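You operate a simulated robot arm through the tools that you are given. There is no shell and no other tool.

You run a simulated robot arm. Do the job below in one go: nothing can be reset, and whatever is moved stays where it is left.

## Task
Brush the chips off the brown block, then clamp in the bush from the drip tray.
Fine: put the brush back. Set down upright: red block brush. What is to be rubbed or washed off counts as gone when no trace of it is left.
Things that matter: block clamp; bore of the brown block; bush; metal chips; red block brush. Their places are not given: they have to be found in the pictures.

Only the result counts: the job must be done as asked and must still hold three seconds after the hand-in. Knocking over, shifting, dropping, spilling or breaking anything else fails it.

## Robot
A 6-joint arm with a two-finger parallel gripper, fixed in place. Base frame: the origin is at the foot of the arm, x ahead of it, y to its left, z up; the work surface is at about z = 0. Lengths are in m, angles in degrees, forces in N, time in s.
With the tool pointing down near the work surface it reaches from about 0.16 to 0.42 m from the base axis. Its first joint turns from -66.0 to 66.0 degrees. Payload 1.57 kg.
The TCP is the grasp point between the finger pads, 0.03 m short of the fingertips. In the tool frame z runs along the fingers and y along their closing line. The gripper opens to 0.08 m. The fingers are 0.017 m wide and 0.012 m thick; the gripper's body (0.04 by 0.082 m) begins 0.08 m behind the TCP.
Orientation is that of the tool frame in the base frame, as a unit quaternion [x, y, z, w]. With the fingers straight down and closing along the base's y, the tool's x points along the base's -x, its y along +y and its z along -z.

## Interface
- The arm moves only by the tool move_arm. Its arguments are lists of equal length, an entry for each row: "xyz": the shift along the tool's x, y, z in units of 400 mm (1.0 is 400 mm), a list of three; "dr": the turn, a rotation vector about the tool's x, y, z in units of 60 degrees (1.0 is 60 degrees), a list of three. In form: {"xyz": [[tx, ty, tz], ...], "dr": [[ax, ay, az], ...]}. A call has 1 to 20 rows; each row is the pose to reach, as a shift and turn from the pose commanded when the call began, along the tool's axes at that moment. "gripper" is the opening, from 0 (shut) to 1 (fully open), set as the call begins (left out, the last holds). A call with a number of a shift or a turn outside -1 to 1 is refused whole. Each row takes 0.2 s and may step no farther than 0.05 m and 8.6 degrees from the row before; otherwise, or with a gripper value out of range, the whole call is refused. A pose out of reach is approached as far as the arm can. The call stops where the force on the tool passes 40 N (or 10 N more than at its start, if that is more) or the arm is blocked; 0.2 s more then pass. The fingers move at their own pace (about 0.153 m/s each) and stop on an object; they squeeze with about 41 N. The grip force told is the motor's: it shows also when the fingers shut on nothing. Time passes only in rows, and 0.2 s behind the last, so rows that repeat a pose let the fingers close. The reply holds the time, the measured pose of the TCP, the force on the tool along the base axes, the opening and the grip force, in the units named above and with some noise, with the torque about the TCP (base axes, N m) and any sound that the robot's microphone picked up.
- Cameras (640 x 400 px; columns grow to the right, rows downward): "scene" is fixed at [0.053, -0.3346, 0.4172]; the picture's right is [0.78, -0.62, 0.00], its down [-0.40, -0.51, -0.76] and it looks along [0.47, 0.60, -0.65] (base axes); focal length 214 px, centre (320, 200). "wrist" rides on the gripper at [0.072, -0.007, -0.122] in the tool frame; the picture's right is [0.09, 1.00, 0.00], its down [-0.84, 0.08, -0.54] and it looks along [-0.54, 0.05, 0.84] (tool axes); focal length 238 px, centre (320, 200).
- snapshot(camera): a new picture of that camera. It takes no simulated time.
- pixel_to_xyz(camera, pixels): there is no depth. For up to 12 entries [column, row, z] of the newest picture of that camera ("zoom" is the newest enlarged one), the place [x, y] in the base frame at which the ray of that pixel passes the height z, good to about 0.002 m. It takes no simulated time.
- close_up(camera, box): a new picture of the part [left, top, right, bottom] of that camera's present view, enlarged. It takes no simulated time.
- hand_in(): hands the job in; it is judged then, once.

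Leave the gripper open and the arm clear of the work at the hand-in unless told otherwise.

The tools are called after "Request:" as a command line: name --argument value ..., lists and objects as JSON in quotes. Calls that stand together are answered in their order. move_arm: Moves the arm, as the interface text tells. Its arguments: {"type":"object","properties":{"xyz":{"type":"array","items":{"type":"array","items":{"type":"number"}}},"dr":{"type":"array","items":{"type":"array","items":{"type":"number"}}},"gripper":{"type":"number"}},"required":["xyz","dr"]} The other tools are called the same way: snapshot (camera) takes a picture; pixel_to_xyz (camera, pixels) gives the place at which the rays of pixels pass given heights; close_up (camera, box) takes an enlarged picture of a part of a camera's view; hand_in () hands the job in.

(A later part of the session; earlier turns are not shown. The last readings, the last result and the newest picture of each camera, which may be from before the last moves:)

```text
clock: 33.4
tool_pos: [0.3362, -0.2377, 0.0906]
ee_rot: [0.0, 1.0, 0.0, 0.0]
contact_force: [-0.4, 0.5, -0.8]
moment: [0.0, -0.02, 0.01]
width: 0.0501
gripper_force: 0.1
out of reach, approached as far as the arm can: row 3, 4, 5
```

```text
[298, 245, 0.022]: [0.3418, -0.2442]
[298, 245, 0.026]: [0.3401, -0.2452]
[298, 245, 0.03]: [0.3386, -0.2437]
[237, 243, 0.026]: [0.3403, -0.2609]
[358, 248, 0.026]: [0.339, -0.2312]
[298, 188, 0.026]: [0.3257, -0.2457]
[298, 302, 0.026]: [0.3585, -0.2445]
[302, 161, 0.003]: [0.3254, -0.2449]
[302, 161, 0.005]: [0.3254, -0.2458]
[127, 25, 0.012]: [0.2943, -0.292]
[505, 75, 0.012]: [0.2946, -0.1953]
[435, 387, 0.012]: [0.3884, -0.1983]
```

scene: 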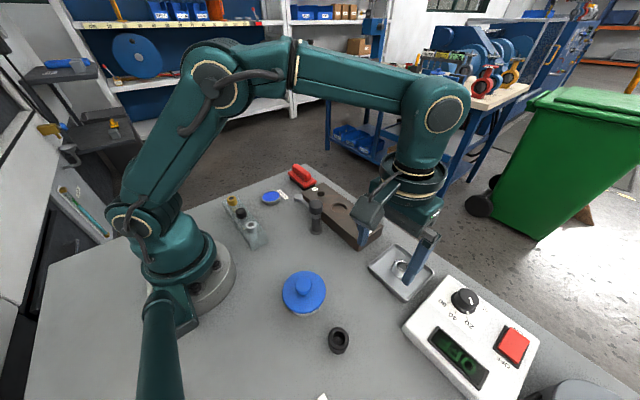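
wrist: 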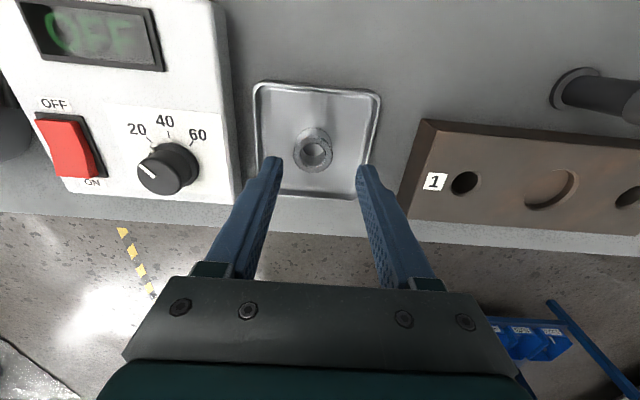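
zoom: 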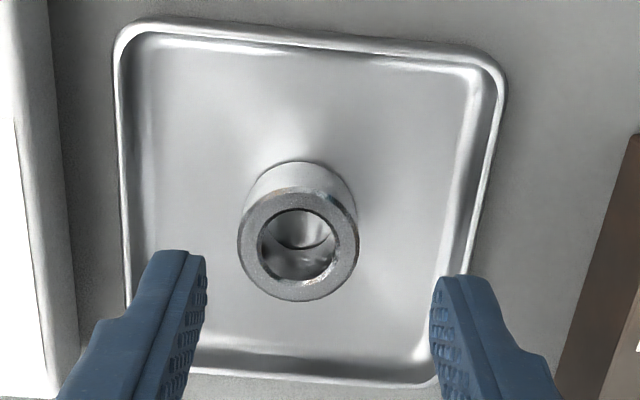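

Refined bush centre: (0.341, -0.2445). I go down to z≈0.062, keeping the fingertips just above the bush, and shift to that centre.

Request:
move_arm --xyz '[[0, -0.008, 0.035], [-0.006, -0.017, 0.07], [-0.012, -0.017, 0.072], [-0.012, -0.017, 0.072]]' --dr '[[0, 0, 0], [0, 0, 0], [0, 0, 0], [0, 0, 0]]'

Request:
close_up --camera "wrist" --box '[240, 65, 400, 205]'

```text
clock: 34.4
tool_pos: [0.3396, -0.2454, 0.0616]
ee_rot: [0.0, 1.0, 0.0, 0.0]
contact_force: [-0.8, 0.2, -0.8]
moment: [0.01, 0.01, 0.0]
width: 0.0499
gripper_force: 0.0
```

```text
2.86 times, centred on (320, 135) of wrist
```

zoom: 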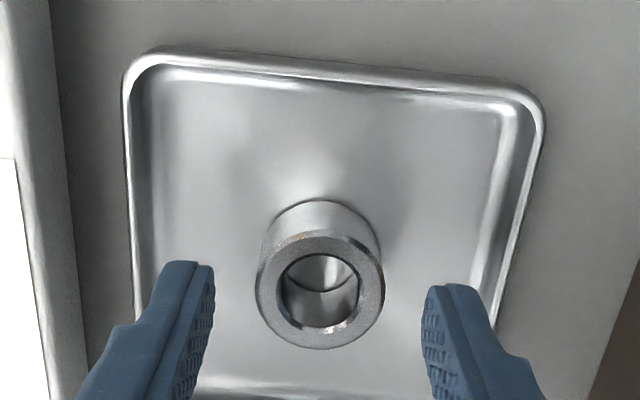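

Well centred. Descending to z≈0.046 (fingertips ~0.016) and closing on the bush.

Request:
move_arm --xyz '[[0, 0, 0.02], [0, 0, 0.039]]' --dr '[[0, 0, 0], [0, 0, 0]]'

Request:
close_up --camera "wrist" --box '[240, 65, 400, 225]'

Request:
close_up --camera "scene" --box '[365, 215, 440, 305]'

```text
clock: 35.0
tool_pos: [0.341, -0.2456, 0.0462]
ee_rot: [0.0, 1.0, 0.001, 0.001]
contact_force: [0.1, 0.1, -0.4]
moment: [0.01, 0.0, -0.05]
width: 0.0502
gripper_force: 0.1
```

```text
2.50 times, centred on (320, 145) of wrist
```

zoom: 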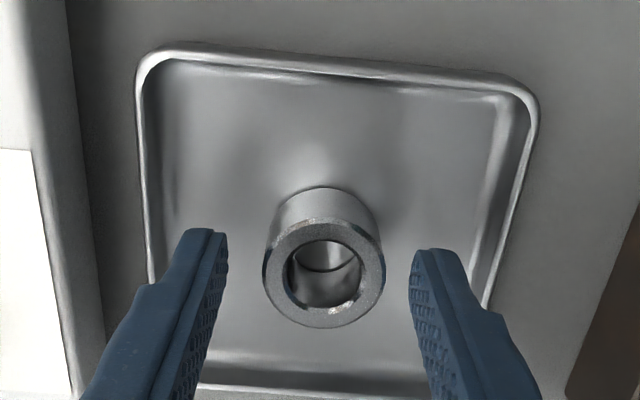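

```text
4.44 times, centred on (402, 260) of scene
```

zoom: 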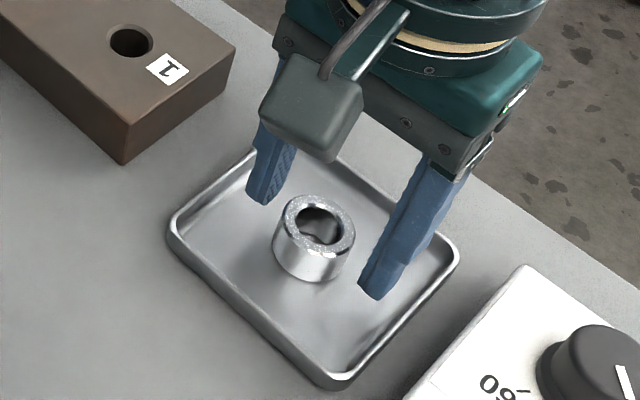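

Fingers are on both sides of the bush. Closing.

Request:
move_arm --xyz '[[0, 0, 0], [0, 0, 0], [0, 0, 0], [0, 0, 0]]' --dr '[[0, 0, 0], [0, 0, 0], [0, 0, 0], [0, 0, 0]]' --gripper 0.0

Request:
close_up --camera "wrist" --box '[240, 65, 400, 225]'

```text
clock: 36.0
tool_pos: [0.3412, -0.2454, 0.0447]
ee_rot: [0.0, 1.0, 0.0, 0.0]
contact_force: [1.3, 0.0, 0.7]
moment: [0.0, -0.04, 0.03]
width: 0.0316
gripper_force: 40.2
```

```text
2.50 times, centred on (320, 145) of wrist
```

zoom: 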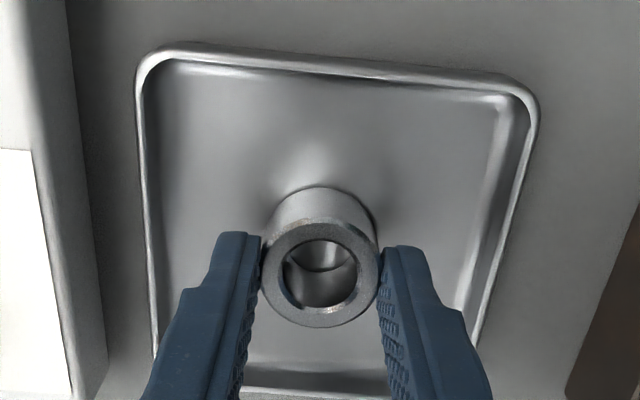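

Bush held (31.6 mm). Lifting out of the tray and carrying towards the bore at about z=0.115.

Request:
move_arm --xyz '[[0, 0, -0.03], [0, 0, -0.0625], [0.02, 0.03, -0.1], [0.03, 0.08, -0.15], [0.03, 0.15, -0.175], [0.02, 0.23, -0.175], [0.01, 0.31, -0.175], [-0.005, 0.38, -0.175], [-0.015, 0.45, -0.175], [-0.0275, 0.5135, -0.175], [-0.0275, 0.5135, -0.175]]' --dr '[[0, 0, 0], [0, 0, 0], [0, 0, 0], [0, 0, 0], [0, 0, 0], [0, 0, 0], [0, 0, 0], [0, 0, 0], [0, 0, 0], [0, 0, 0], [0, 0, 0]]'

Request:
snapshot --camera "wrist"

Request:
close_up --camera "scene" --box '[290, 140, 410, 250]'

```text
clock: 38.4
tool_pos: [0.3506, -0.0405, 0.1146]
ee_rot: [0.0, 1.0, -0.001, 0.0]
contact_force: [0.5, 0.1, -0.6]
moment: [0.01, 0.02, 0.03]
width: 0.0317
gripper_force: 39.9
out of reach, approached as far as the arm can: row 3, 4
```

```text
taken
```

wrist: 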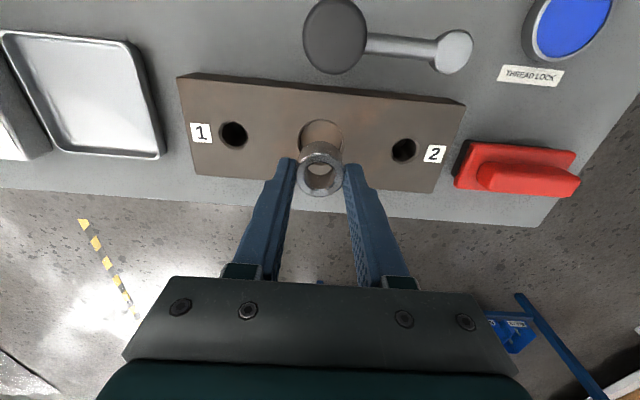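

```text
3.64 times, centred on (350, 195) of scene
```

zoom: 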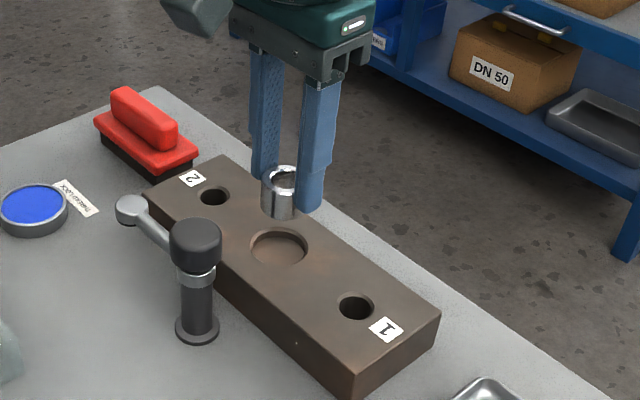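

The bush hangs above the bore. I enlarge to get the bore's exact place relative to the bush.

Request:
close_up --camera "wrist" --box '[260, 90, 380, 210]'

Request:
close_up --camera "scene" --box '[325, 180, 385, 240]'

```text
3.33 times, centred on (320, 150) of wrist
```

zoom: 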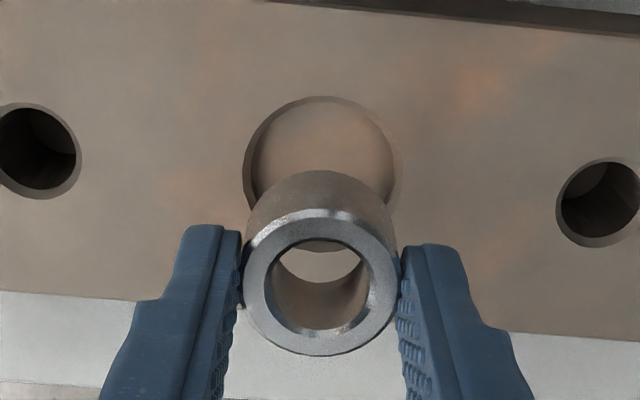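

```text
6.67 times, centred on (355, 210) of scene
```

zoom: 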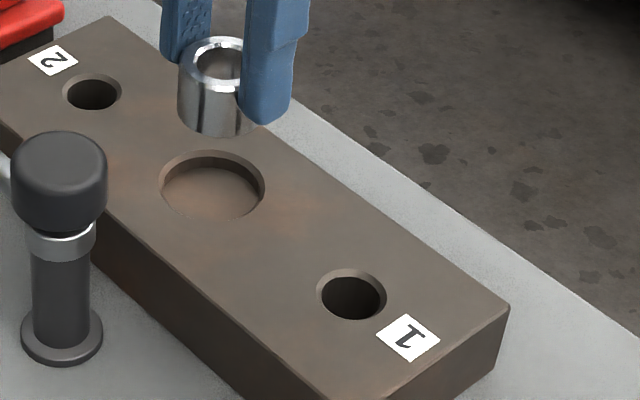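

Request:
pixel_to_xyz --camera "zoom" --pixels '[[212, 186, 0.035], [158, 184, 0.035], [266, 188, 0.035], [213, 150, 0.035], [210, 222, 0.035], [351, 296, 0.035], [92, 93, 0.035], [212, 186, 0.035], [217, 42, 0.09], [217, 115, 0.072]]'

Request:
pixel_to_xyz --camera "wrist" --pixels '[[296.9, 144, 0.035], [320.6, 118.8, 0.035], [344, 141.6, 0.035], [234.7, 134.8, 0.035], [404, 150.9, 0.035], [320.9, 140.5, 0.035], [318.5, 174.6, 0.096]]'

```text
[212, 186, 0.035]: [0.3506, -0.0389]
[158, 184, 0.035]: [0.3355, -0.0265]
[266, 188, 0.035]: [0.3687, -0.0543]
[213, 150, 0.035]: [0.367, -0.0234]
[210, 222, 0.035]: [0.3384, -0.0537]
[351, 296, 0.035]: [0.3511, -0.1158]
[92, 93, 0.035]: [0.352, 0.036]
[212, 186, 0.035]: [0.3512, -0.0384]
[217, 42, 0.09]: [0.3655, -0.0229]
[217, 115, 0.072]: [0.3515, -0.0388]
```

```text
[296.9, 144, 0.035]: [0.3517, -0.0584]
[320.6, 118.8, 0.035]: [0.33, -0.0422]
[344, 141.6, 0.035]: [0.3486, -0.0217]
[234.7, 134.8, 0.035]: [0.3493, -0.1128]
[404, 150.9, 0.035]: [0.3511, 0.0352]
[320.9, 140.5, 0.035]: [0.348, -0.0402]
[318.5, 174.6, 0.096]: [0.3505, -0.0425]
```

Bore centre ≈ (0.3505, -0.0395); the TCP is already at (0.3506, -0.0405). I lower until the bush's underside is about 4 mm above the block and look again.

Request:
move_arm --xyz '[[0, 0.001, 0.03], [0, 0.001, 0.06], [0, 0.001, 0.08], [0, 0.001, 0.08]]' --dr '[[0, 0, 0], [0, 0, 0], [0, 0, 0], [0, 0, 0]]'

Request:
close_up --camera "wrist" --box '[260, 90, 380, 210]'

Request:
close_up --camera "scene" --box '[310, 180, 370, 230]'

```text
clock: 39.4
tool_pos: [0.3515, -0.0398, 0.083]
ee_rot: [0.0, 1.0, 0.0, 0.0]
contact_force: [0.0, -0.1, -1.5]
moment: [0.04, -0.01, 0.03]
width: 0.0318
gripper_force: 40.3
```

```text
3.33 times, centred on (320, 150) of wrist
```

zoom: 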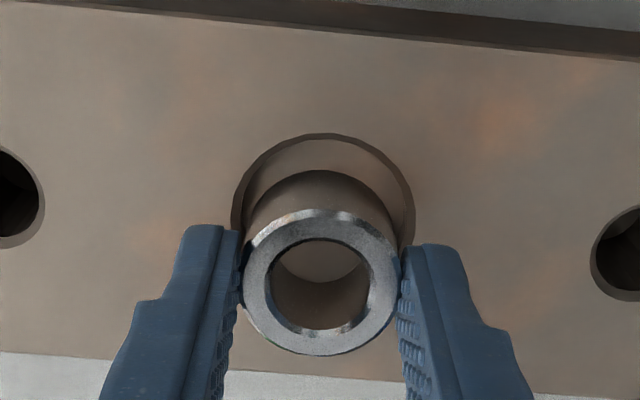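

```text
8.00 times, centred on (340, 205) of scene
```

zoom: 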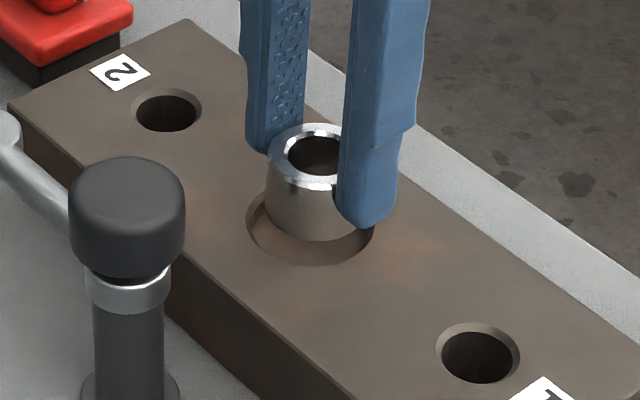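

Request:
pixel_to_xyz --camera "wrist" --pixels '[[320.6, 141, 0.04], [320.6, 141, 0.036], [321.5, 129.9, 0.035], [293.6, 151.5, 0.035], [348.2, 154.5, 0.035], [236.8, 209.4, 0.035], [320.3, 174.6, 0.064], [321.5, 129.9, 0.035], [293.6, 151.5, 0.035], [348.2, 154.5, 0.035]]'

Request:
pixel_to_xyz --camera "zoom" --pixels '[[320, 240, 0.04], [320, 240, 0.037], [305, 265, 0.035], [247, 222, 0.035], [375, 232, 0.035], [265, 210, 0.04], [168, 112, 0.035], [478, 355, 0.035]]'

```text
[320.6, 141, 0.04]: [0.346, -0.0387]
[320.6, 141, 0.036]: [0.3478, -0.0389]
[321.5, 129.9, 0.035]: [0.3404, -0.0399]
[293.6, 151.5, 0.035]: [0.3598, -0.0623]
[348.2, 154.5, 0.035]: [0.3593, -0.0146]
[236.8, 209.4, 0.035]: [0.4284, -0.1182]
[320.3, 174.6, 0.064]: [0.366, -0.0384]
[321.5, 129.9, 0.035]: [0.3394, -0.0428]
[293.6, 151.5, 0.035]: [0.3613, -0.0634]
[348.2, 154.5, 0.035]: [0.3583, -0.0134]
```

```text
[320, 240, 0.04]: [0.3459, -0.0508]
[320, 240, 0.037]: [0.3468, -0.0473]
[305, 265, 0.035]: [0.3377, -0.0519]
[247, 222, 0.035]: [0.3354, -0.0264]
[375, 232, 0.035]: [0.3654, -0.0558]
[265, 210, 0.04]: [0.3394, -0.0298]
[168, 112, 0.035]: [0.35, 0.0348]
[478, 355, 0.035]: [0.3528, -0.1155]
```

Those wrist values used the older picture; I take a fresh wrist snapshot and repeat.

Request:
snapshot --camera "wrist"

Request:
pixel_to_xyz --camera "wrist" --pixels '[[320.6, 141, 0.04], [320.6, 141, 0.036], [321.5, 129.9, 0.035], [293.6, 151.5, 0.035], [348.2, 154.5, 0.035], [320.3, 174.6, 0.064], [321.5, 129.9, 0.035], [293.6, 151.5, 0.035], [348.2, 154.5, 0.035], [320.3, 174.6, 0.064]]'

```text
taken
```

wrist: 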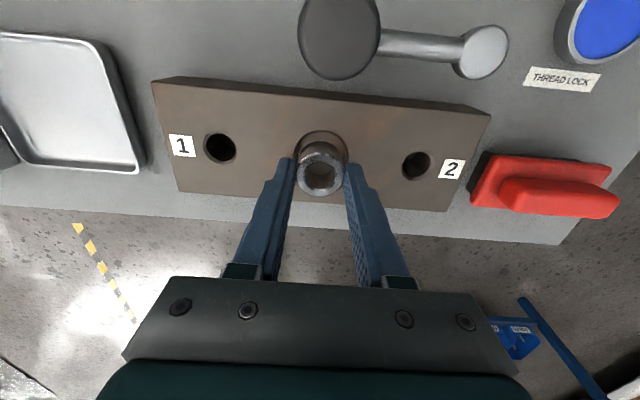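

```text
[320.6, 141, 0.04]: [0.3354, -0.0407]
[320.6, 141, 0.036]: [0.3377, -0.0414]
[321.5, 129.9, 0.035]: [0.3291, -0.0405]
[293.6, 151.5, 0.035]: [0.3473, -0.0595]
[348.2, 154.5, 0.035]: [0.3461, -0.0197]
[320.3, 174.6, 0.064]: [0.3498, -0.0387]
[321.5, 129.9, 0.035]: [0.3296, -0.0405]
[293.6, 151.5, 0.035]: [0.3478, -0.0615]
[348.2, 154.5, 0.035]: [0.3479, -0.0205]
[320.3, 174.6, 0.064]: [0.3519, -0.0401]
```

Bush centre (0.351, -0.040) and bore centre (0.350–0.351, -0.040) agree within about 1 mm. Lowering into the bore slowly.

Request:
move_arm --xyz '[[0.001, 0, 0.005], [0.001, 0, 0.01], [0.001, 0, 0.015], [0.001, 0, 0.02]]' --dr '[[0, 0, 0], [0, 0, 0], [0, 0, 0], [0, 0, 0]]'

Request:
close_up --camera "scene" --box '[310, 180, 370, 230]'

```text
clock: 40.4
tool_pos: [0.3517, -0.0399, 0.0747]
ee_rot: [0.0, 1.0, 0.0, 0.0]
contact_force: [0.0, 0.7, -1.1]
moment: [0.0, 0.0, -0.01]
width: 0.0317
gripper_force: 40.3
```

```text
8.00 times, centred on (340, 205) of scene
```

zoom: 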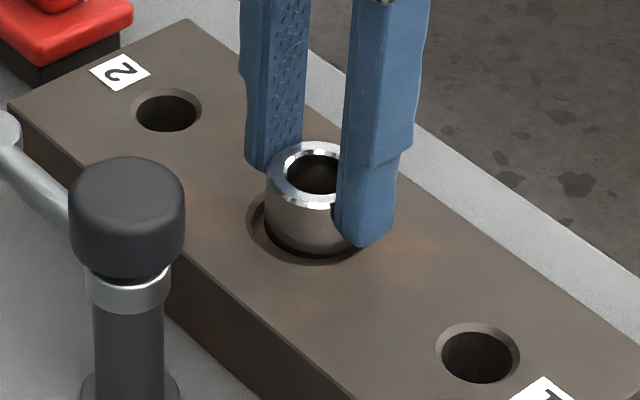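

It's entering the bore with no contact. Continuing in small steps.

Request:
move_arm --xyz '[[0, 0, 0.003], [0, 0, 0.006], [0, 0, 0.009]]' --dr '[[0, 0, 0], [0, 0, 0], [0, 0, 0]]'

```text
clock: 41.2
tool_pos: [0.3506, -0.041, 0.0718]
ee_rot: [0.0, 1.0, 0.0, 0.0]
contact_force: [0.2, -0.3, -1.9]
moment: [0.0, 0.0, 0.0]
width: 0.0316
gripper_force: 40.4
```

Request:
move_arm --xyz '[[0, 0, 0.0025], [0, 0, 0.005]]' --dr '[[0, 0, 0], [0, 0, 0]]'

Request:
close_up --camera "scene" --box '[310, 180, 370, 230]'

```text
clock: 41.8
tool_pos: [0.3512, -0.0409, 0.07]
ee_rot: [0.0, 1.0, 0.0, 0.001]
contact_force: [-1.8, 1.2, 5.8]
moment: [0.0, 0.01, -0.03]
width: 0.0315
gripper_force: 40.5
```

```text
8.00 times, centred on (340, 205) of scene
```

zoom: 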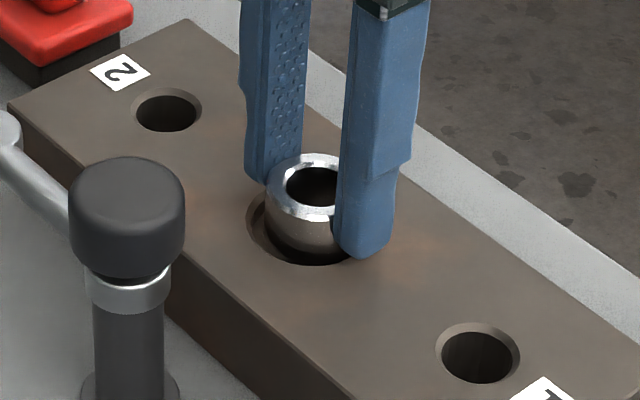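

Contact (≈6 N) at the expected depth: the bush sits on the bore floor. I open the fingers moderately.

Request:
move_arm --xyz '[[0, 0, 0], [0, 0, 0], [0, 0, 0]]' --dr '[[0, 0, 0], [0, 0, 0], [0, 0, 0]]' --gripper 0.7

Request:
close_up --camera "scene" --box '[310, 180, 370, 230]'

Request:
close_up --camera "wrist" --box '[260, 90, 380, 210]'

```text
clock: 42.6
tool_pos: [0.3506, -0.04, 0.069]
ee_rot: [0.0, 1.0, 0.0, 0.0]
contact_force: [-0.2, 0.4, -0.2]
moment: [0.0, 0.01, -0.03]
width: 0.0561
gripper_force: 0.0
```

```text
8.00 times, centred on (340, 205) of scene
```

zoom: 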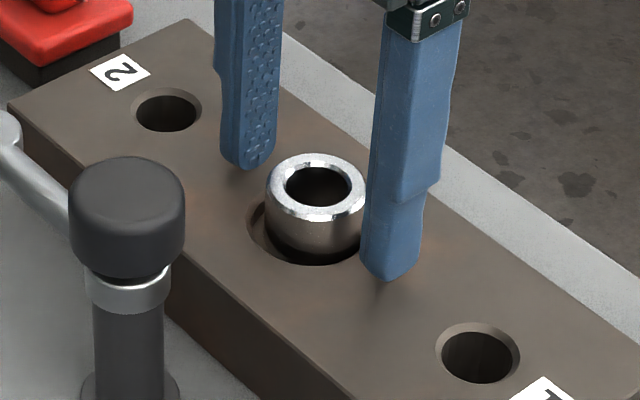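

```text
3.33 times, centred on (320, 150) of wrist
```

zoom: 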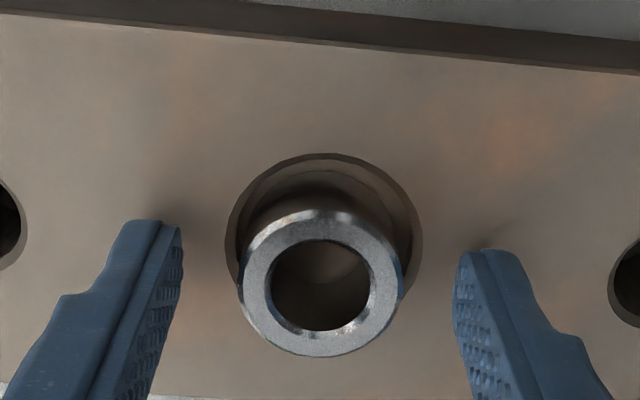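

The bush sits in the bore. I raise the arm straight up and then examine the clamp.

Request:
move_arm --xyz '[[0, 0, -0.05], [0, 0, -0.12], [0, 0, -0.2], [0, 0, -0.25]]' --dr '[[0, 0, 0], [0, 0, 0], [0, 0, 0], [0, 0, 0]]'

Request:
snapshot --camera "wrist"

Request:
close_up --camera "scene" --box '[285, 170, 375, 250]'

```text
clock: 43.6
tool_pos: [0.3508, -0.0401, 0.1698]
ee_rot: [0.001, 1.0, -0.001, -0.001]
contact_force: [0.2, 0.2, -0.3]
moment: [0.02, -0.03, -0.03]
width: 0.056
gripper_force: 0.1
```

```text
taken
```

wrist: 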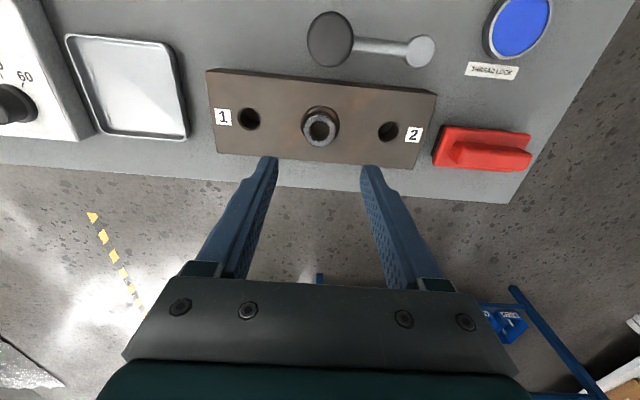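

```text
5.00 times, centred on (330, 210) of scene
```

zoom: 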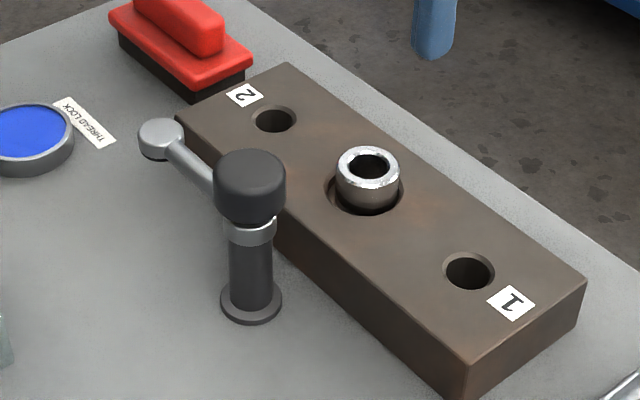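

Now a closer look at the clamp: move back so the camera looks down at the post and arm.

Request:
move_arm --xyz '[[0.09, 0.025, 0], [0.18, 0.05, 0], [0.27, 0.075, 0], [0.355, 0.1, 0.02]]' --dr '[[0, 0, 0], [0, 0, 0], [0, 0, 0], [0, 0, 0]]' --gripper 1.0

Request:
snapshot --camera "wrist"

Request:
close_up --camera "wrist" --box '[230, 110, 410, 230]'

Request:
snapshot --camera "scene"

Request:
close_up --camera "scene" --box '[290, 180, 350, 240]'

```text
clock: 44.6
tool_pos: [0.2092, -0.0011, 0.1618]
ee_rot: [0.0, 1.0, 0.0, 0.001]
contact_force: [-0.2, -0.3, -0.3]
moment: [-0.03, 0.01, -0.03]
width: 0.0798
gripper_force: 0.0
```

```text
taken
```

wrist: 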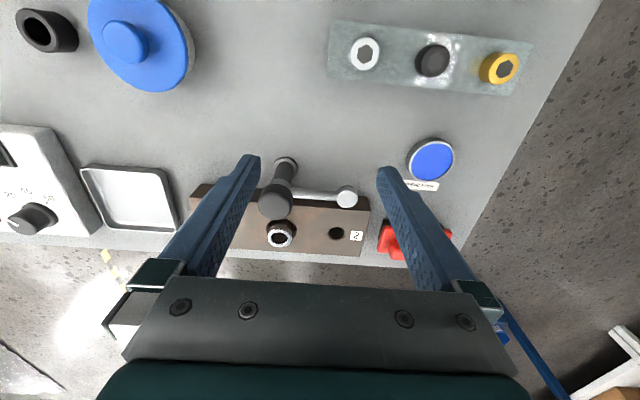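

```text
3.33 times, centred on (320, 170) of wrist
```

zoom: 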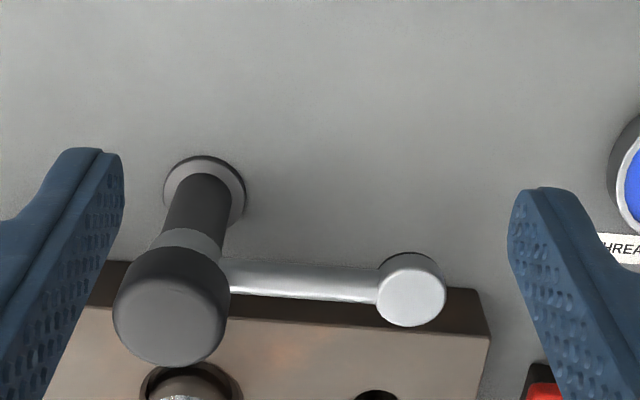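

```text
taken
```

scene: 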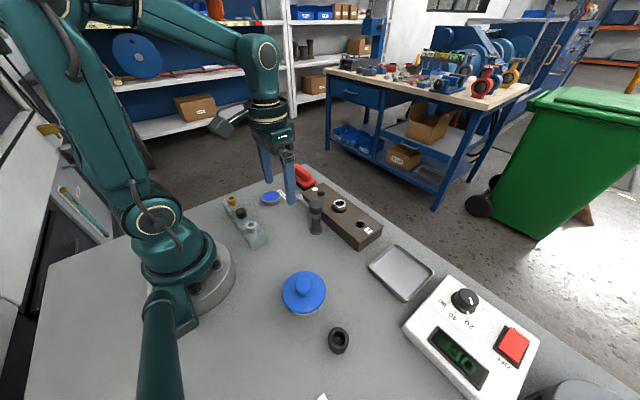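

```text
6.67 times, centred on (320, 210) of scene
```

zoom: 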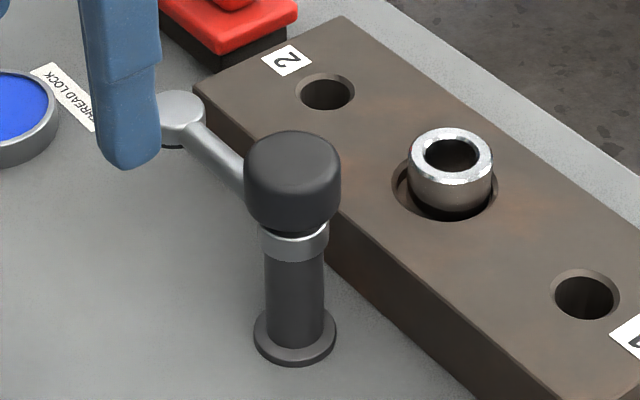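

I query heights for the cap, collar, pad and base.

Request:
pixel_to_xyz --camera "zoom" --pixels '[[293, 155, 0.09], [293, 155, 0.1], [293, 155, 0.11], [293, 240, 0.05], [293, 240, 0.06], [293, 240, 0.07], [295, 335, 0.0], [182, 108, 0.05], [182, 108, 0.06], [182, 108, 0.07], [245, 180, 0.09], [342, 180, 0.09]]'

Request:
pixel_to_xyz --camera "wrist" --pixels '[[275, 203.6, 0.09], [275, 203.6, 0.1], [275, 203.6, 0.11], [347.6, 197.9, 0.05], [347.6, 197.9, 0.06], [347.6, 197.9, 0.07], [285.5, 167.9, 0.0], [285.5, 167.9, 0.0], [258.5, 203, 0.095], [292, 203, 0.095], [337, 198, 0.06], [358, 199, 0.06]]'

```text
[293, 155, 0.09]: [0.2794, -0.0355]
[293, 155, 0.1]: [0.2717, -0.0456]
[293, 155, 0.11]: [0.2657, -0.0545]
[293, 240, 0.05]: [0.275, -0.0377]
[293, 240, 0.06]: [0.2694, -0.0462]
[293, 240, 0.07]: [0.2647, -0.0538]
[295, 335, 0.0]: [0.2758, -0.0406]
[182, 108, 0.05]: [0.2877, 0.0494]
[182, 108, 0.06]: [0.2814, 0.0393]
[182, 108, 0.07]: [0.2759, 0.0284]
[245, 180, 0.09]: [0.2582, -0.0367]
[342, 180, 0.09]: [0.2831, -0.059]
```

```text
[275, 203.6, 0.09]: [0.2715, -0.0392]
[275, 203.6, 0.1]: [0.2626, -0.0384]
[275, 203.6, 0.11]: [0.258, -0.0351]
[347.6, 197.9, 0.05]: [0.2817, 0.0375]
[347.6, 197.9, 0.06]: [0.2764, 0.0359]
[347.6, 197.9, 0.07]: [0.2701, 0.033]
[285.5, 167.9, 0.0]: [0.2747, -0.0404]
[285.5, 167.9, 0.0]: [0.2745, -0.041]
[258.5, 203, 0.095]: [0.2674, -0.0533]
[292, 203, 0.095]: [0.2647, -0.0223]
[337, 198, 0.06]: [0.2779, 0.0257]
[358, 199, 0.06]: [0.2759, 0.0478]
```

Post axis ≈ (0.2745, -0.0405); cap about 31 mm across, z≈0.065–0.095; arm length ≈0.076, the same as the distance post–bore, so a quarter turn (clockwise from above) brings the pad over the bush. I go above the cap to grip it as the turning knob.

Request:
move_arm --xyz '[[-0.055, -0.033, 0], [-0.11, -0.066, 0], [-0.163, -0.097, 0.02], [-0.163, -0.097, 0.05]]' --dr '[[0, 0, 0], [0, 0, 0], [0, 0, 0], [0, 0, 0]]' --gripper 1.0

Request:
snapshot --camera "wrist"

Request:
close_up --camera "scene" --box '[280, 160, 370, 240]'

```text
clock: 45.6
tool_pos: [0.274, -0.0404, 0.1422]
ee_rot: [0.0, 1.0, 0.0, -0.001]
contact_force: [0.7, -0.9, 0.6]
moment: [0.01, -0.02, -0.07]
width: 0.0799
gripper_force: 0.0
```

```text
taken
```

wrist: 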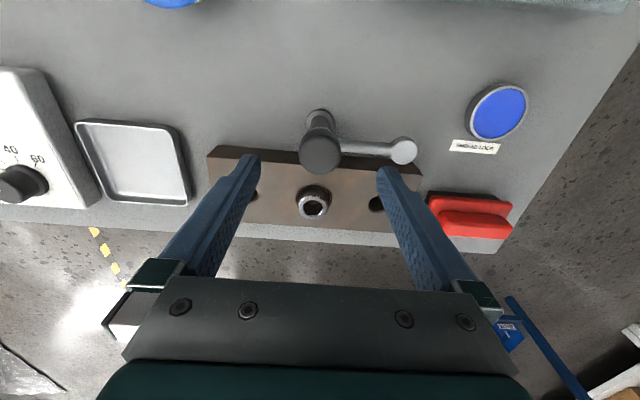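

```text
5.00 times, centred on (325, 200) of scene
```

zoom: 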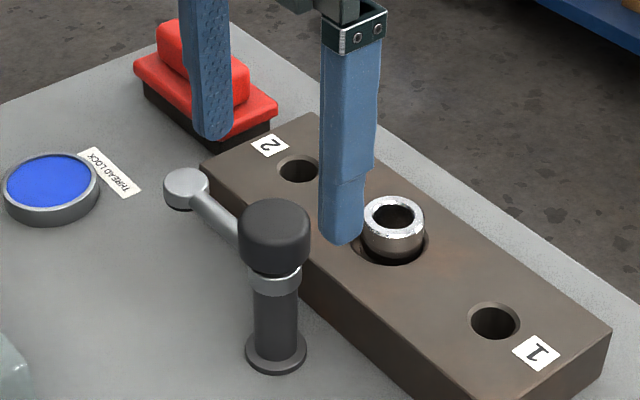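

Request:
pixel_to_xyz --camera "wrist" --pixels '[[320, 156, 0.09], [320, 156, 0.095], [320, 156, 0.1], [300, 155, 0.094], [341, 156, 0.094], [403, 151, 0.063], [403, 151, 0.063], [320, 118, 0.0]]'

```text
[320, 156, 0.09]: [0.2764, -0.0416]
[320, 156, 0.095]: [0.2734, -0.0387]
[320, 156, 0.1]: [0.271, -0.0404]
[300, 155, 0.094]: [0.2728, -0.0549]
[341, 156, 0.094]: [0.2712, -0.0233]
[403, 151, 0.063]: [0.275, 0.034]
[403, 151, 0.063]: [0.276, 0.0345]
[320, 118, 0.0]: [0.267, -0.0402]
```

The cap is centred under the gripper. Descend to z≈0.105 (fingertips ≈0.075, above the arm), then close on the cap.

Request:
move_arm --xyz '[[0, 0.001, 0.045], [0, 0.001, 0.092]]' --dr '[[0, 0, 0], [0, 0, 0]]' --gripper 0.7

Request:
close_up --camera "scene" --box '[280, 160, 370, 240]'

Request:
close_up --camera "wrist" --box '[230, 80, 410, 210]'

```text
clock: 46.2
tool_pos: [0.2753, -0.0386, 0.1044]
ee_rot: [-0.001, 1.0, 0.0, 0.001]
contact_force: [0.3, -0.1, 0.3]
moment: [-0.01, 0.02, -0.02]
width: 0.0561
gripper_force: 0.0
```

```text
5.00 times, centred on (325, 200) of scene
```

zoom: 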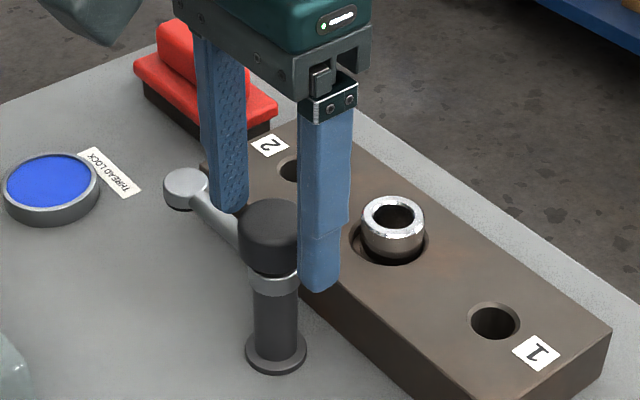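

```text
3.08 times, centred on (320, 145) of wrist
```

zoom: 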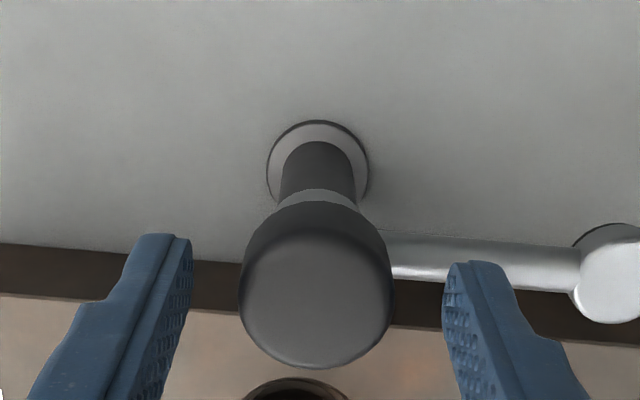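

Fingers straddle the cap. Closing on it.

Request:
move_arm --xyz '[[0, 0, 0], [0, 0, 0], [0, 0, 0]]' --dr '[[0, 0, 0], [0, 0, 0], [0, 0, 0]]' --gripper 0.0

Request:
close_up --camera "scene" --box '[280, 160, 370, 240]'

```text
clock: 47.0
tool_pos: [0.2756, -0.0408, 0.106]
ee_rot: [-0.001, 1.0, -0.001, 0.0]
contact_force: [1.8, -16.3, -12.0]
moment: [0.05, -0.62, 0.01]
width: 0.0334
gripper_force: 41.0
```

```text
5.00 times, centred on (325, 200) of scene
```

zoom: 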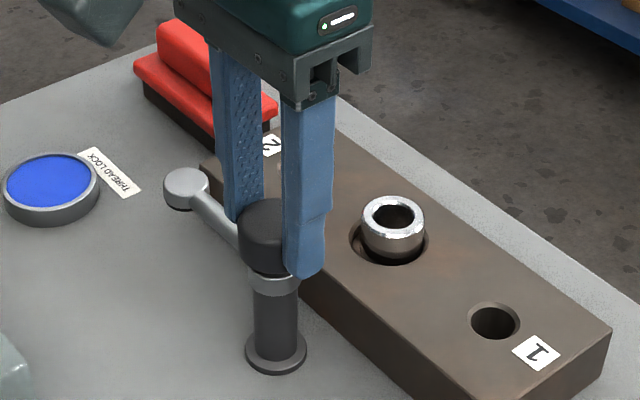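

Cap gripped (33.4 mm), but there is a side pull of about -16 N in y and -12 N in z. I ease the tool 1 mm in -y and slightly down to relieve it.

Request:
move_arm --xyz '[[0, -0.0015, 0.001], [0, -0.003, 0.002], [0, -0.003, 0.002]]' --dr '[[0, 0, 0], [0, 0, 0], [0, 0, 0]]'

```text
clock: 47.8
tool_pos: [0.2741, -0.0405, 0.1046]
ee_rot: [0.0, 1.0, -0.001, 0.001]
contact_force: [-4.9, -2.7, 25.5]
moment: [-0.39, 0.36, 0.01]
width: 0.0331
gripper_force: 41.2
```

Sideways load is gone; now it pushes up 25 N. I raise by half a millimetre.

Request:
move_arm --xyz '[[0, 0, -0.0013], [0, 0, -0.0013]]' --dr '[[0, 0, 0], [0, 0, 0]]'

```text
clock: 48.4
tool_pos: [0.2733, -0.041, 0.1046]
ee_rot: [0.001, 1.0, 0.0, 0.001]
contact_force: [-6.1, 2.6, 24.9]
moment: [-0.3, 0.05, -0.01]
width: 0.0332
gripper_force: 41.5
```

Request:
move_arm --xyz '[[0, 0, -0.0013], [0, 0, -0.0013]]' --dr '[[0, 0, 0], [0, 0, 0]]'

```text
clock: 49.0
tool_pos: [0.2743, -0.0384, 0.1057]
ee_rot: [0.0, 1.0, 0.0, 0.0]
contact_force: [-4.0, 3.0, 7.8]
moment: [-0.19, -0.64, 0.03]
width: 0.0333
gripper_force: 41.6
```

Loads are small now. I try turning the cap 15° clockwise (from above) in 5° rows and watch whether the arm follows.

Request:
move_arm --xyz '[[0, 0, 0], [0, 0, 0], [0, 0, 0]]' --dr '[[0, 0, 0.0833], [0, 0, 0.1667], [0, 0, 0.25]]'

Request:
close_up --camera "scene" --box '[280, 160, 370, 240]'

```text
clock: 49.8
tool_pos: [0.2738, -0.0396, 0.1044]
ee_rot: [0.132, 0.991, 0.0, 0.0]
contact_force: [3.4, 0.8, -9.2]
moment: [0.38, -0.47, 0.04]
width: 0.0332
gripper_force: 41.0
```

```text
5.00 times, centred on (325, 200) of scene
```

zoom: 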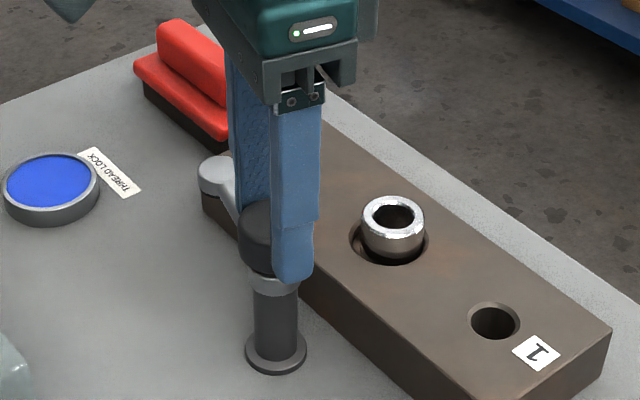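

The arm swings with the cap, with almost no torque. I turn 40° more, then check the pad's clearance to the bush before the last part.

Request:
move_arm --xyz '[[0, 0, 0], [0, 0, 0], [0, 0, 0], [0, 0, 0], [0, 0, 0], [0, 0, 0], [0, 0, 0], [0, 0, 0]]' --dr '[[0, 0, 0.0833], [0, 0, 0.1667], [0, 0, 0.25], [0, 0, 0.3333], [0, 0, 0.4167], [0, 0, 0.5], [0, 0, 0.5833], [0, 0, 0.6667]]'

Request:
close_up --camera "scene" --box '[290, 170, 370, 240]'

Request:
snapshot --camera "wrist"

```text
clock: 51.6
tool_pos: [0.2753, -0.0394, 0.106]
ee_rot: [0.462, 0.887, 0.001, 0.0]
contact_force: [4.9, 21.4, -14.5]
moment: [-0.03, 0.19, 0.02]
width: 0.0335
gripper_force: 40.9
```

```text
5.71 times, centred on (330, 205) of scene
```

zoom: 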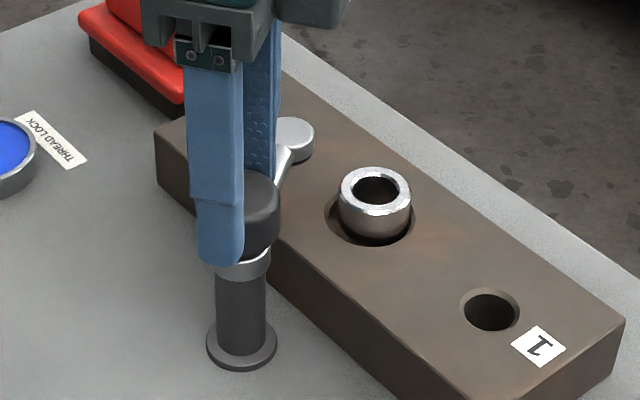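

```text
taken
```

wrist: 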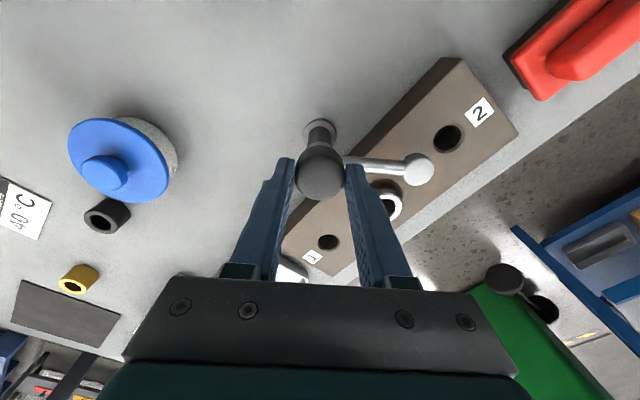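

The arm has swung about 55°. There's a 21 N side load from slight off-centre rotation; I check the clearance of the pad to the bush in a close-up first.

Request:
close_up --camera "scene" --box '[315, 180, 355, 215]'

Request:
close_up --camera "wrist" --box '[330, 120, 470, 230]'

```text
11.43 times, centred on (335, 198) of scene
```

zoom: 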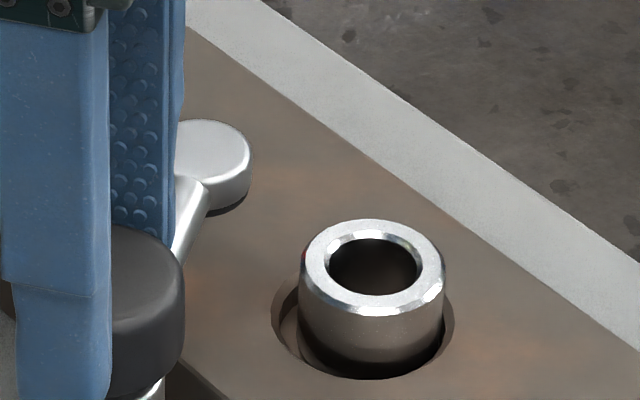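

```text
3.64 times, centred on (400, 175) of wrist
```

zoom: 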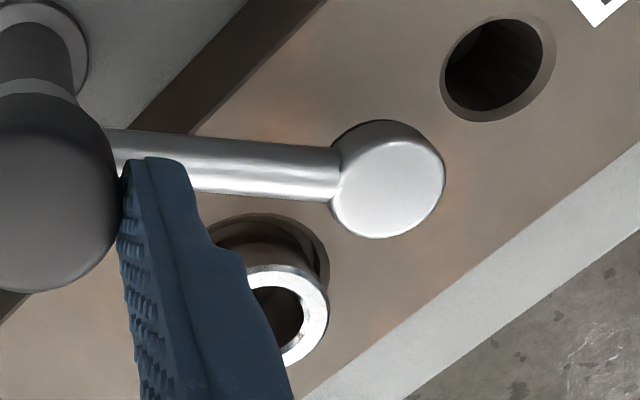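

Request:
pixel_to_xyz --camera "scene" --pixels '[[325.55, 193.6, 0.05], [325.55, 193.6, 0.055], [325.55, 193.6, 0.06], [325.55, 193.6, 0.065], [325.55, 193.6, 0.07], [339.6, 204, 0.045], [339.6, 204, 0.05], [339.6, 204, 0.055]]'

Request:
pixel_to_xyz --camera "wrist" --pixels '[[418.5, 170, 0.05], [418.5, 170, 0.055], [418.5, 170, 0.06], [418.5, 170, 0.065], [418.5, 170, 0.07]]'

```text
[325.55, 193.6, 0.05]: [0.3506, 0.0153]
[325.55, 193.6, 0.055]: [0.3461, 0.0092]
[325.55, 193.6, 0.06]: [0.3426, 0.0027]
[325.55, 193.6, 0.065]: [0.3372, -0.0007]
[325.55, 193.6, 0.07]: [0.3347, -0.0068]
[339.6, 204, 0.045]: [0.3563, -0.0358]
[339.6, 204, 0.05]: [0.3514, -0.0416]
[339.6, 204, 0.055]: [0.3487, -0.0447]
```

```text
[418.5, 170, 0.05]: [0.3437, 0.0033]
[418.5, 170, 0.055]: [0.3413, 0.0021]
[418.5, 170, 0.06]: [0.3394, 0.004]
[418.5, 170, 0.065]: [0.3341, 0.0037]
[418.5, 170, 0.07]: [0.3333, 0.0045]
```

Pad top z≈0.061, underside ≈0.050; bush top ≈0.049, so the pad should just pass over it. First relieve the side load: shift tool 1.5 mm towards +y and 0.3 mm down.

Request:
move_arm --xyz '[[0.0031, 0.0022, 0.0007], [0.0031, 0.0022, 0.0007]]' --dr '[[0, 0, 0], [0, 0, 0]]'

```text
clock: 52.2
tool_pos: [0.2737, -0.039, 0.1044]
ee_rot: [0.462, 0.887, -0.001, 0.001]
contact_force: [2.9, 0.4, -10.6]
moment: [1.08, 0.1, -0.01]
width: 0.0336
gripper_force: 41.3
```

Relieved. Now turning another 15°.

Request:
move_arm --xyz '[[0, 0, 0.0005], [0, 0, 0.0005], [0, 0, 0.0005]]' --dr '[[0, 0, 0.0833], [0, 0, 0.1667], [0, 0, 0.25]]'

Request:
close_up --camera "scene" --box '[310, 180, 360, 215]'

```text
clock: 53.0
tool_pos: [0.2744, -0.0385, 0.1051]
ee_rot: [0.574, 0.819, 0.0, 0.0]
contact_force: [3.5, -6.9, -1.4]
moment: [0.52, 0.59, -0.03]
width: 0.0334
gripper_force: 41.4
```

```text
11.43 times, centred on (335, 198) of scene
```

zoom: 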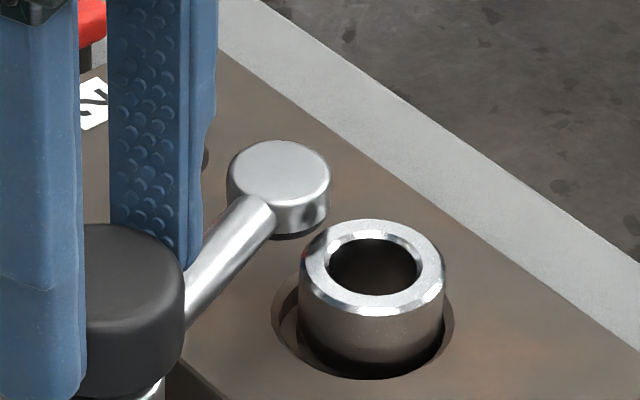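

70° reached; the pad is about to come over the bush. I turn 8° more and check for contact.

Request:
move_arm --xyz '[[0, 0, 0], [0, 0, 0]]' --dr '[[0, 0, 0.0667], [0, 0, 0.1333]]'

Request:
close_up --camera "scene" --box '[310, 180, 360, 215]'

```text
clock: 53.6
tool_pos: [0.2752, -0.0387, 0.104]
ee_rot: [0.629, 0.777, -0.002, 0.001]
contact_force: [-4.5, -13.1, 6.6]
moment: [-0.61, -0.45, -0.01]
width: 0.0335
gripper_force: 41.2
```

```text
11.43 times, centred on (335, 198) of scene
```

zoom: 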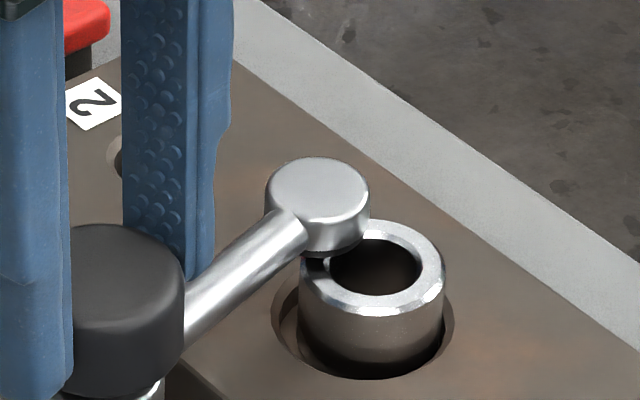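

The pad passes over the bush freely. Last 12° to bring it to 90°, with a slight -y correction.

Request:
move_arm --xyz '[[-0.001, 0, 0], [-0.002, 0, 0], [-0.002, 0, 0]]' --dr '[[0, 0, 0.0667], [0, 0, 0.1333], [0, 0, 0.2]]'

Request:
close_up --camera "scene" --box '[310, 180, 360, 215]'

Request:
snapshot --camera "wrist"

```text
clock: 54.4
tool_pos: [0.2758, -0.0393, 0.1057]
ee_rot: [0.707, 0.707, -0.001, -0.001]
contact_force: [-6.4, -4.6, 19.6]
moment: [-0.5, 0.44, 0.26]
width: 0.0333
gripper_force: 41.2
```

```text
11.43 times, centred on (335, 198) of scene
```

zoom: 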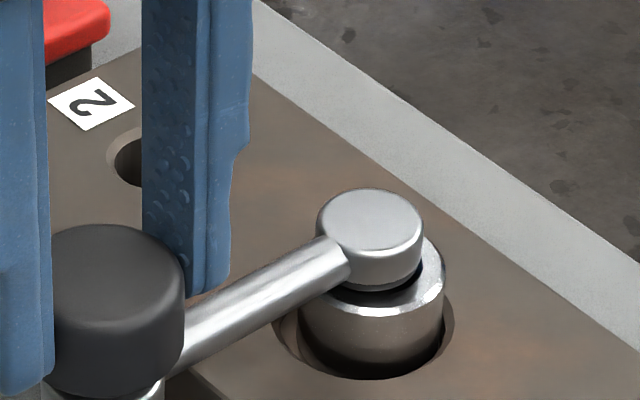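

```text
taken
```

wrist: 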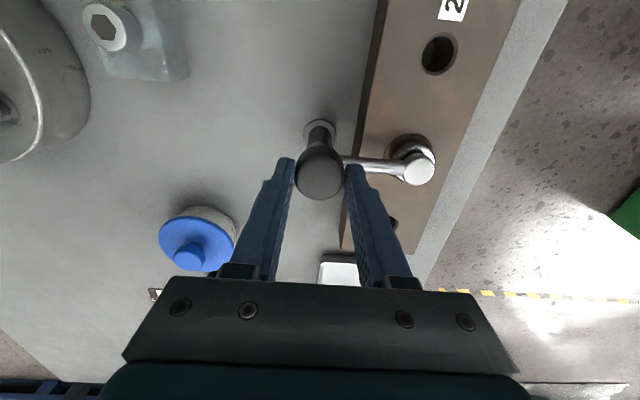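

The arm is at 90° and a torque of 0.26 N·m now resists. I look closely at the gap between pad and bush.

Request:
close_up --camera "scene" --box '[328, 190, 352, 214]'

Request:
close_up --camera "wrist" --box '[340, 120, 460, 210]'

```text
16.00 times, centred on (340, 202) of scene
```

zoom: 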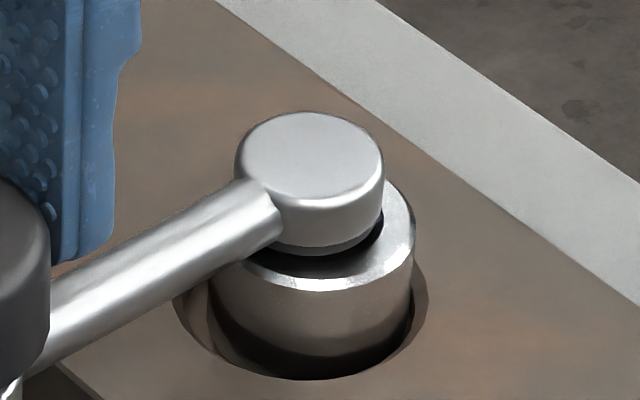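

```text
4.44 times, centred on (400, 165) of wrist
```

zoom: 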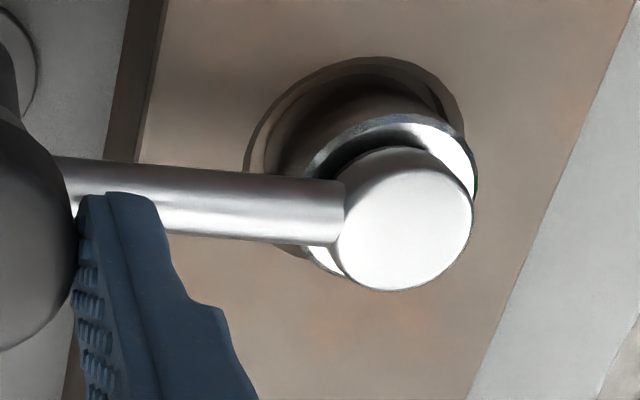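

There is still a visible gap of a few mm between pad and bush, and no click so far. I relieve the vertical load a little and turn 4° more to feel whether this is the end stop or whether it tightens.

Request:
move_arm --xyz '[[0, 0, -0.001], [0, 0, -0.001]]' --dr '[[0, 0, 0.0333], [0, 0, 0.0667]]'

Request:
close_up --camera "scene" --box '[328, 190, 352, 214]'

```text
clock: 55.0
tool_pos: [0.2747, -0.0387, 0.1041]
ee_rot: [0.731, 0.682, 0.0, 0.0]
contact_force: [0.9, 1.0, 1.7]
moment: [-0.07, 0.32, 0.34]
width: 0.0334
gripper_force: 41.3
```

```text
16.00 times, centred on (340, 202) of scene
```

zoom: 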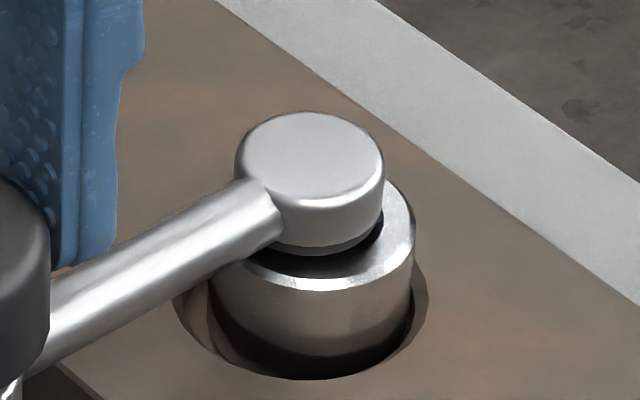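

The arm did not move further — it's at its end stop and the fingers slipped on the cap. Next I try pressing the cap down gently, in case the clamp closes downwards.

Request:
move_arm --xyz '[[0, 0, 0.0012], [0, 0, 0.0024], [0, 0, 0.0024]]' --dr '[[0, 0, 0], [0, 0, 0], [0, 0, 0]]'

Request:
close_up --camera "scene" --box '[328, 190, 352, 214]'

```text
clock: 55.8
tool_pos: [0.2744, -0.0369, 0.104]
ee_rot: [0.731, 0.682, 0.001, 0.0]
contact_force: [-2.3, 9.4, 23.4]
moment: [0.31, 0.45, 0.0]
width: 0.0333
gripper_force: 41.3
```

```text
16.00 times, centred on (340, 202) of scene
```

zoom: 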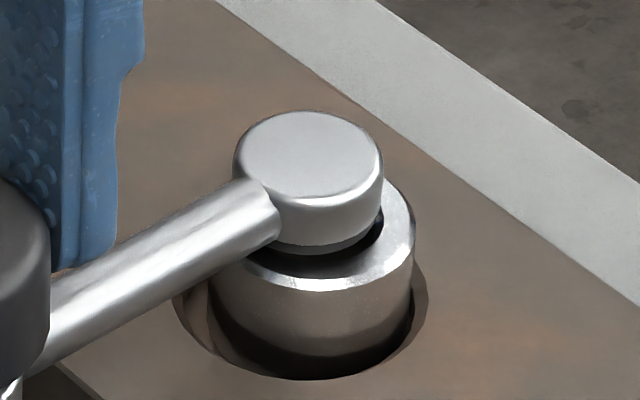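

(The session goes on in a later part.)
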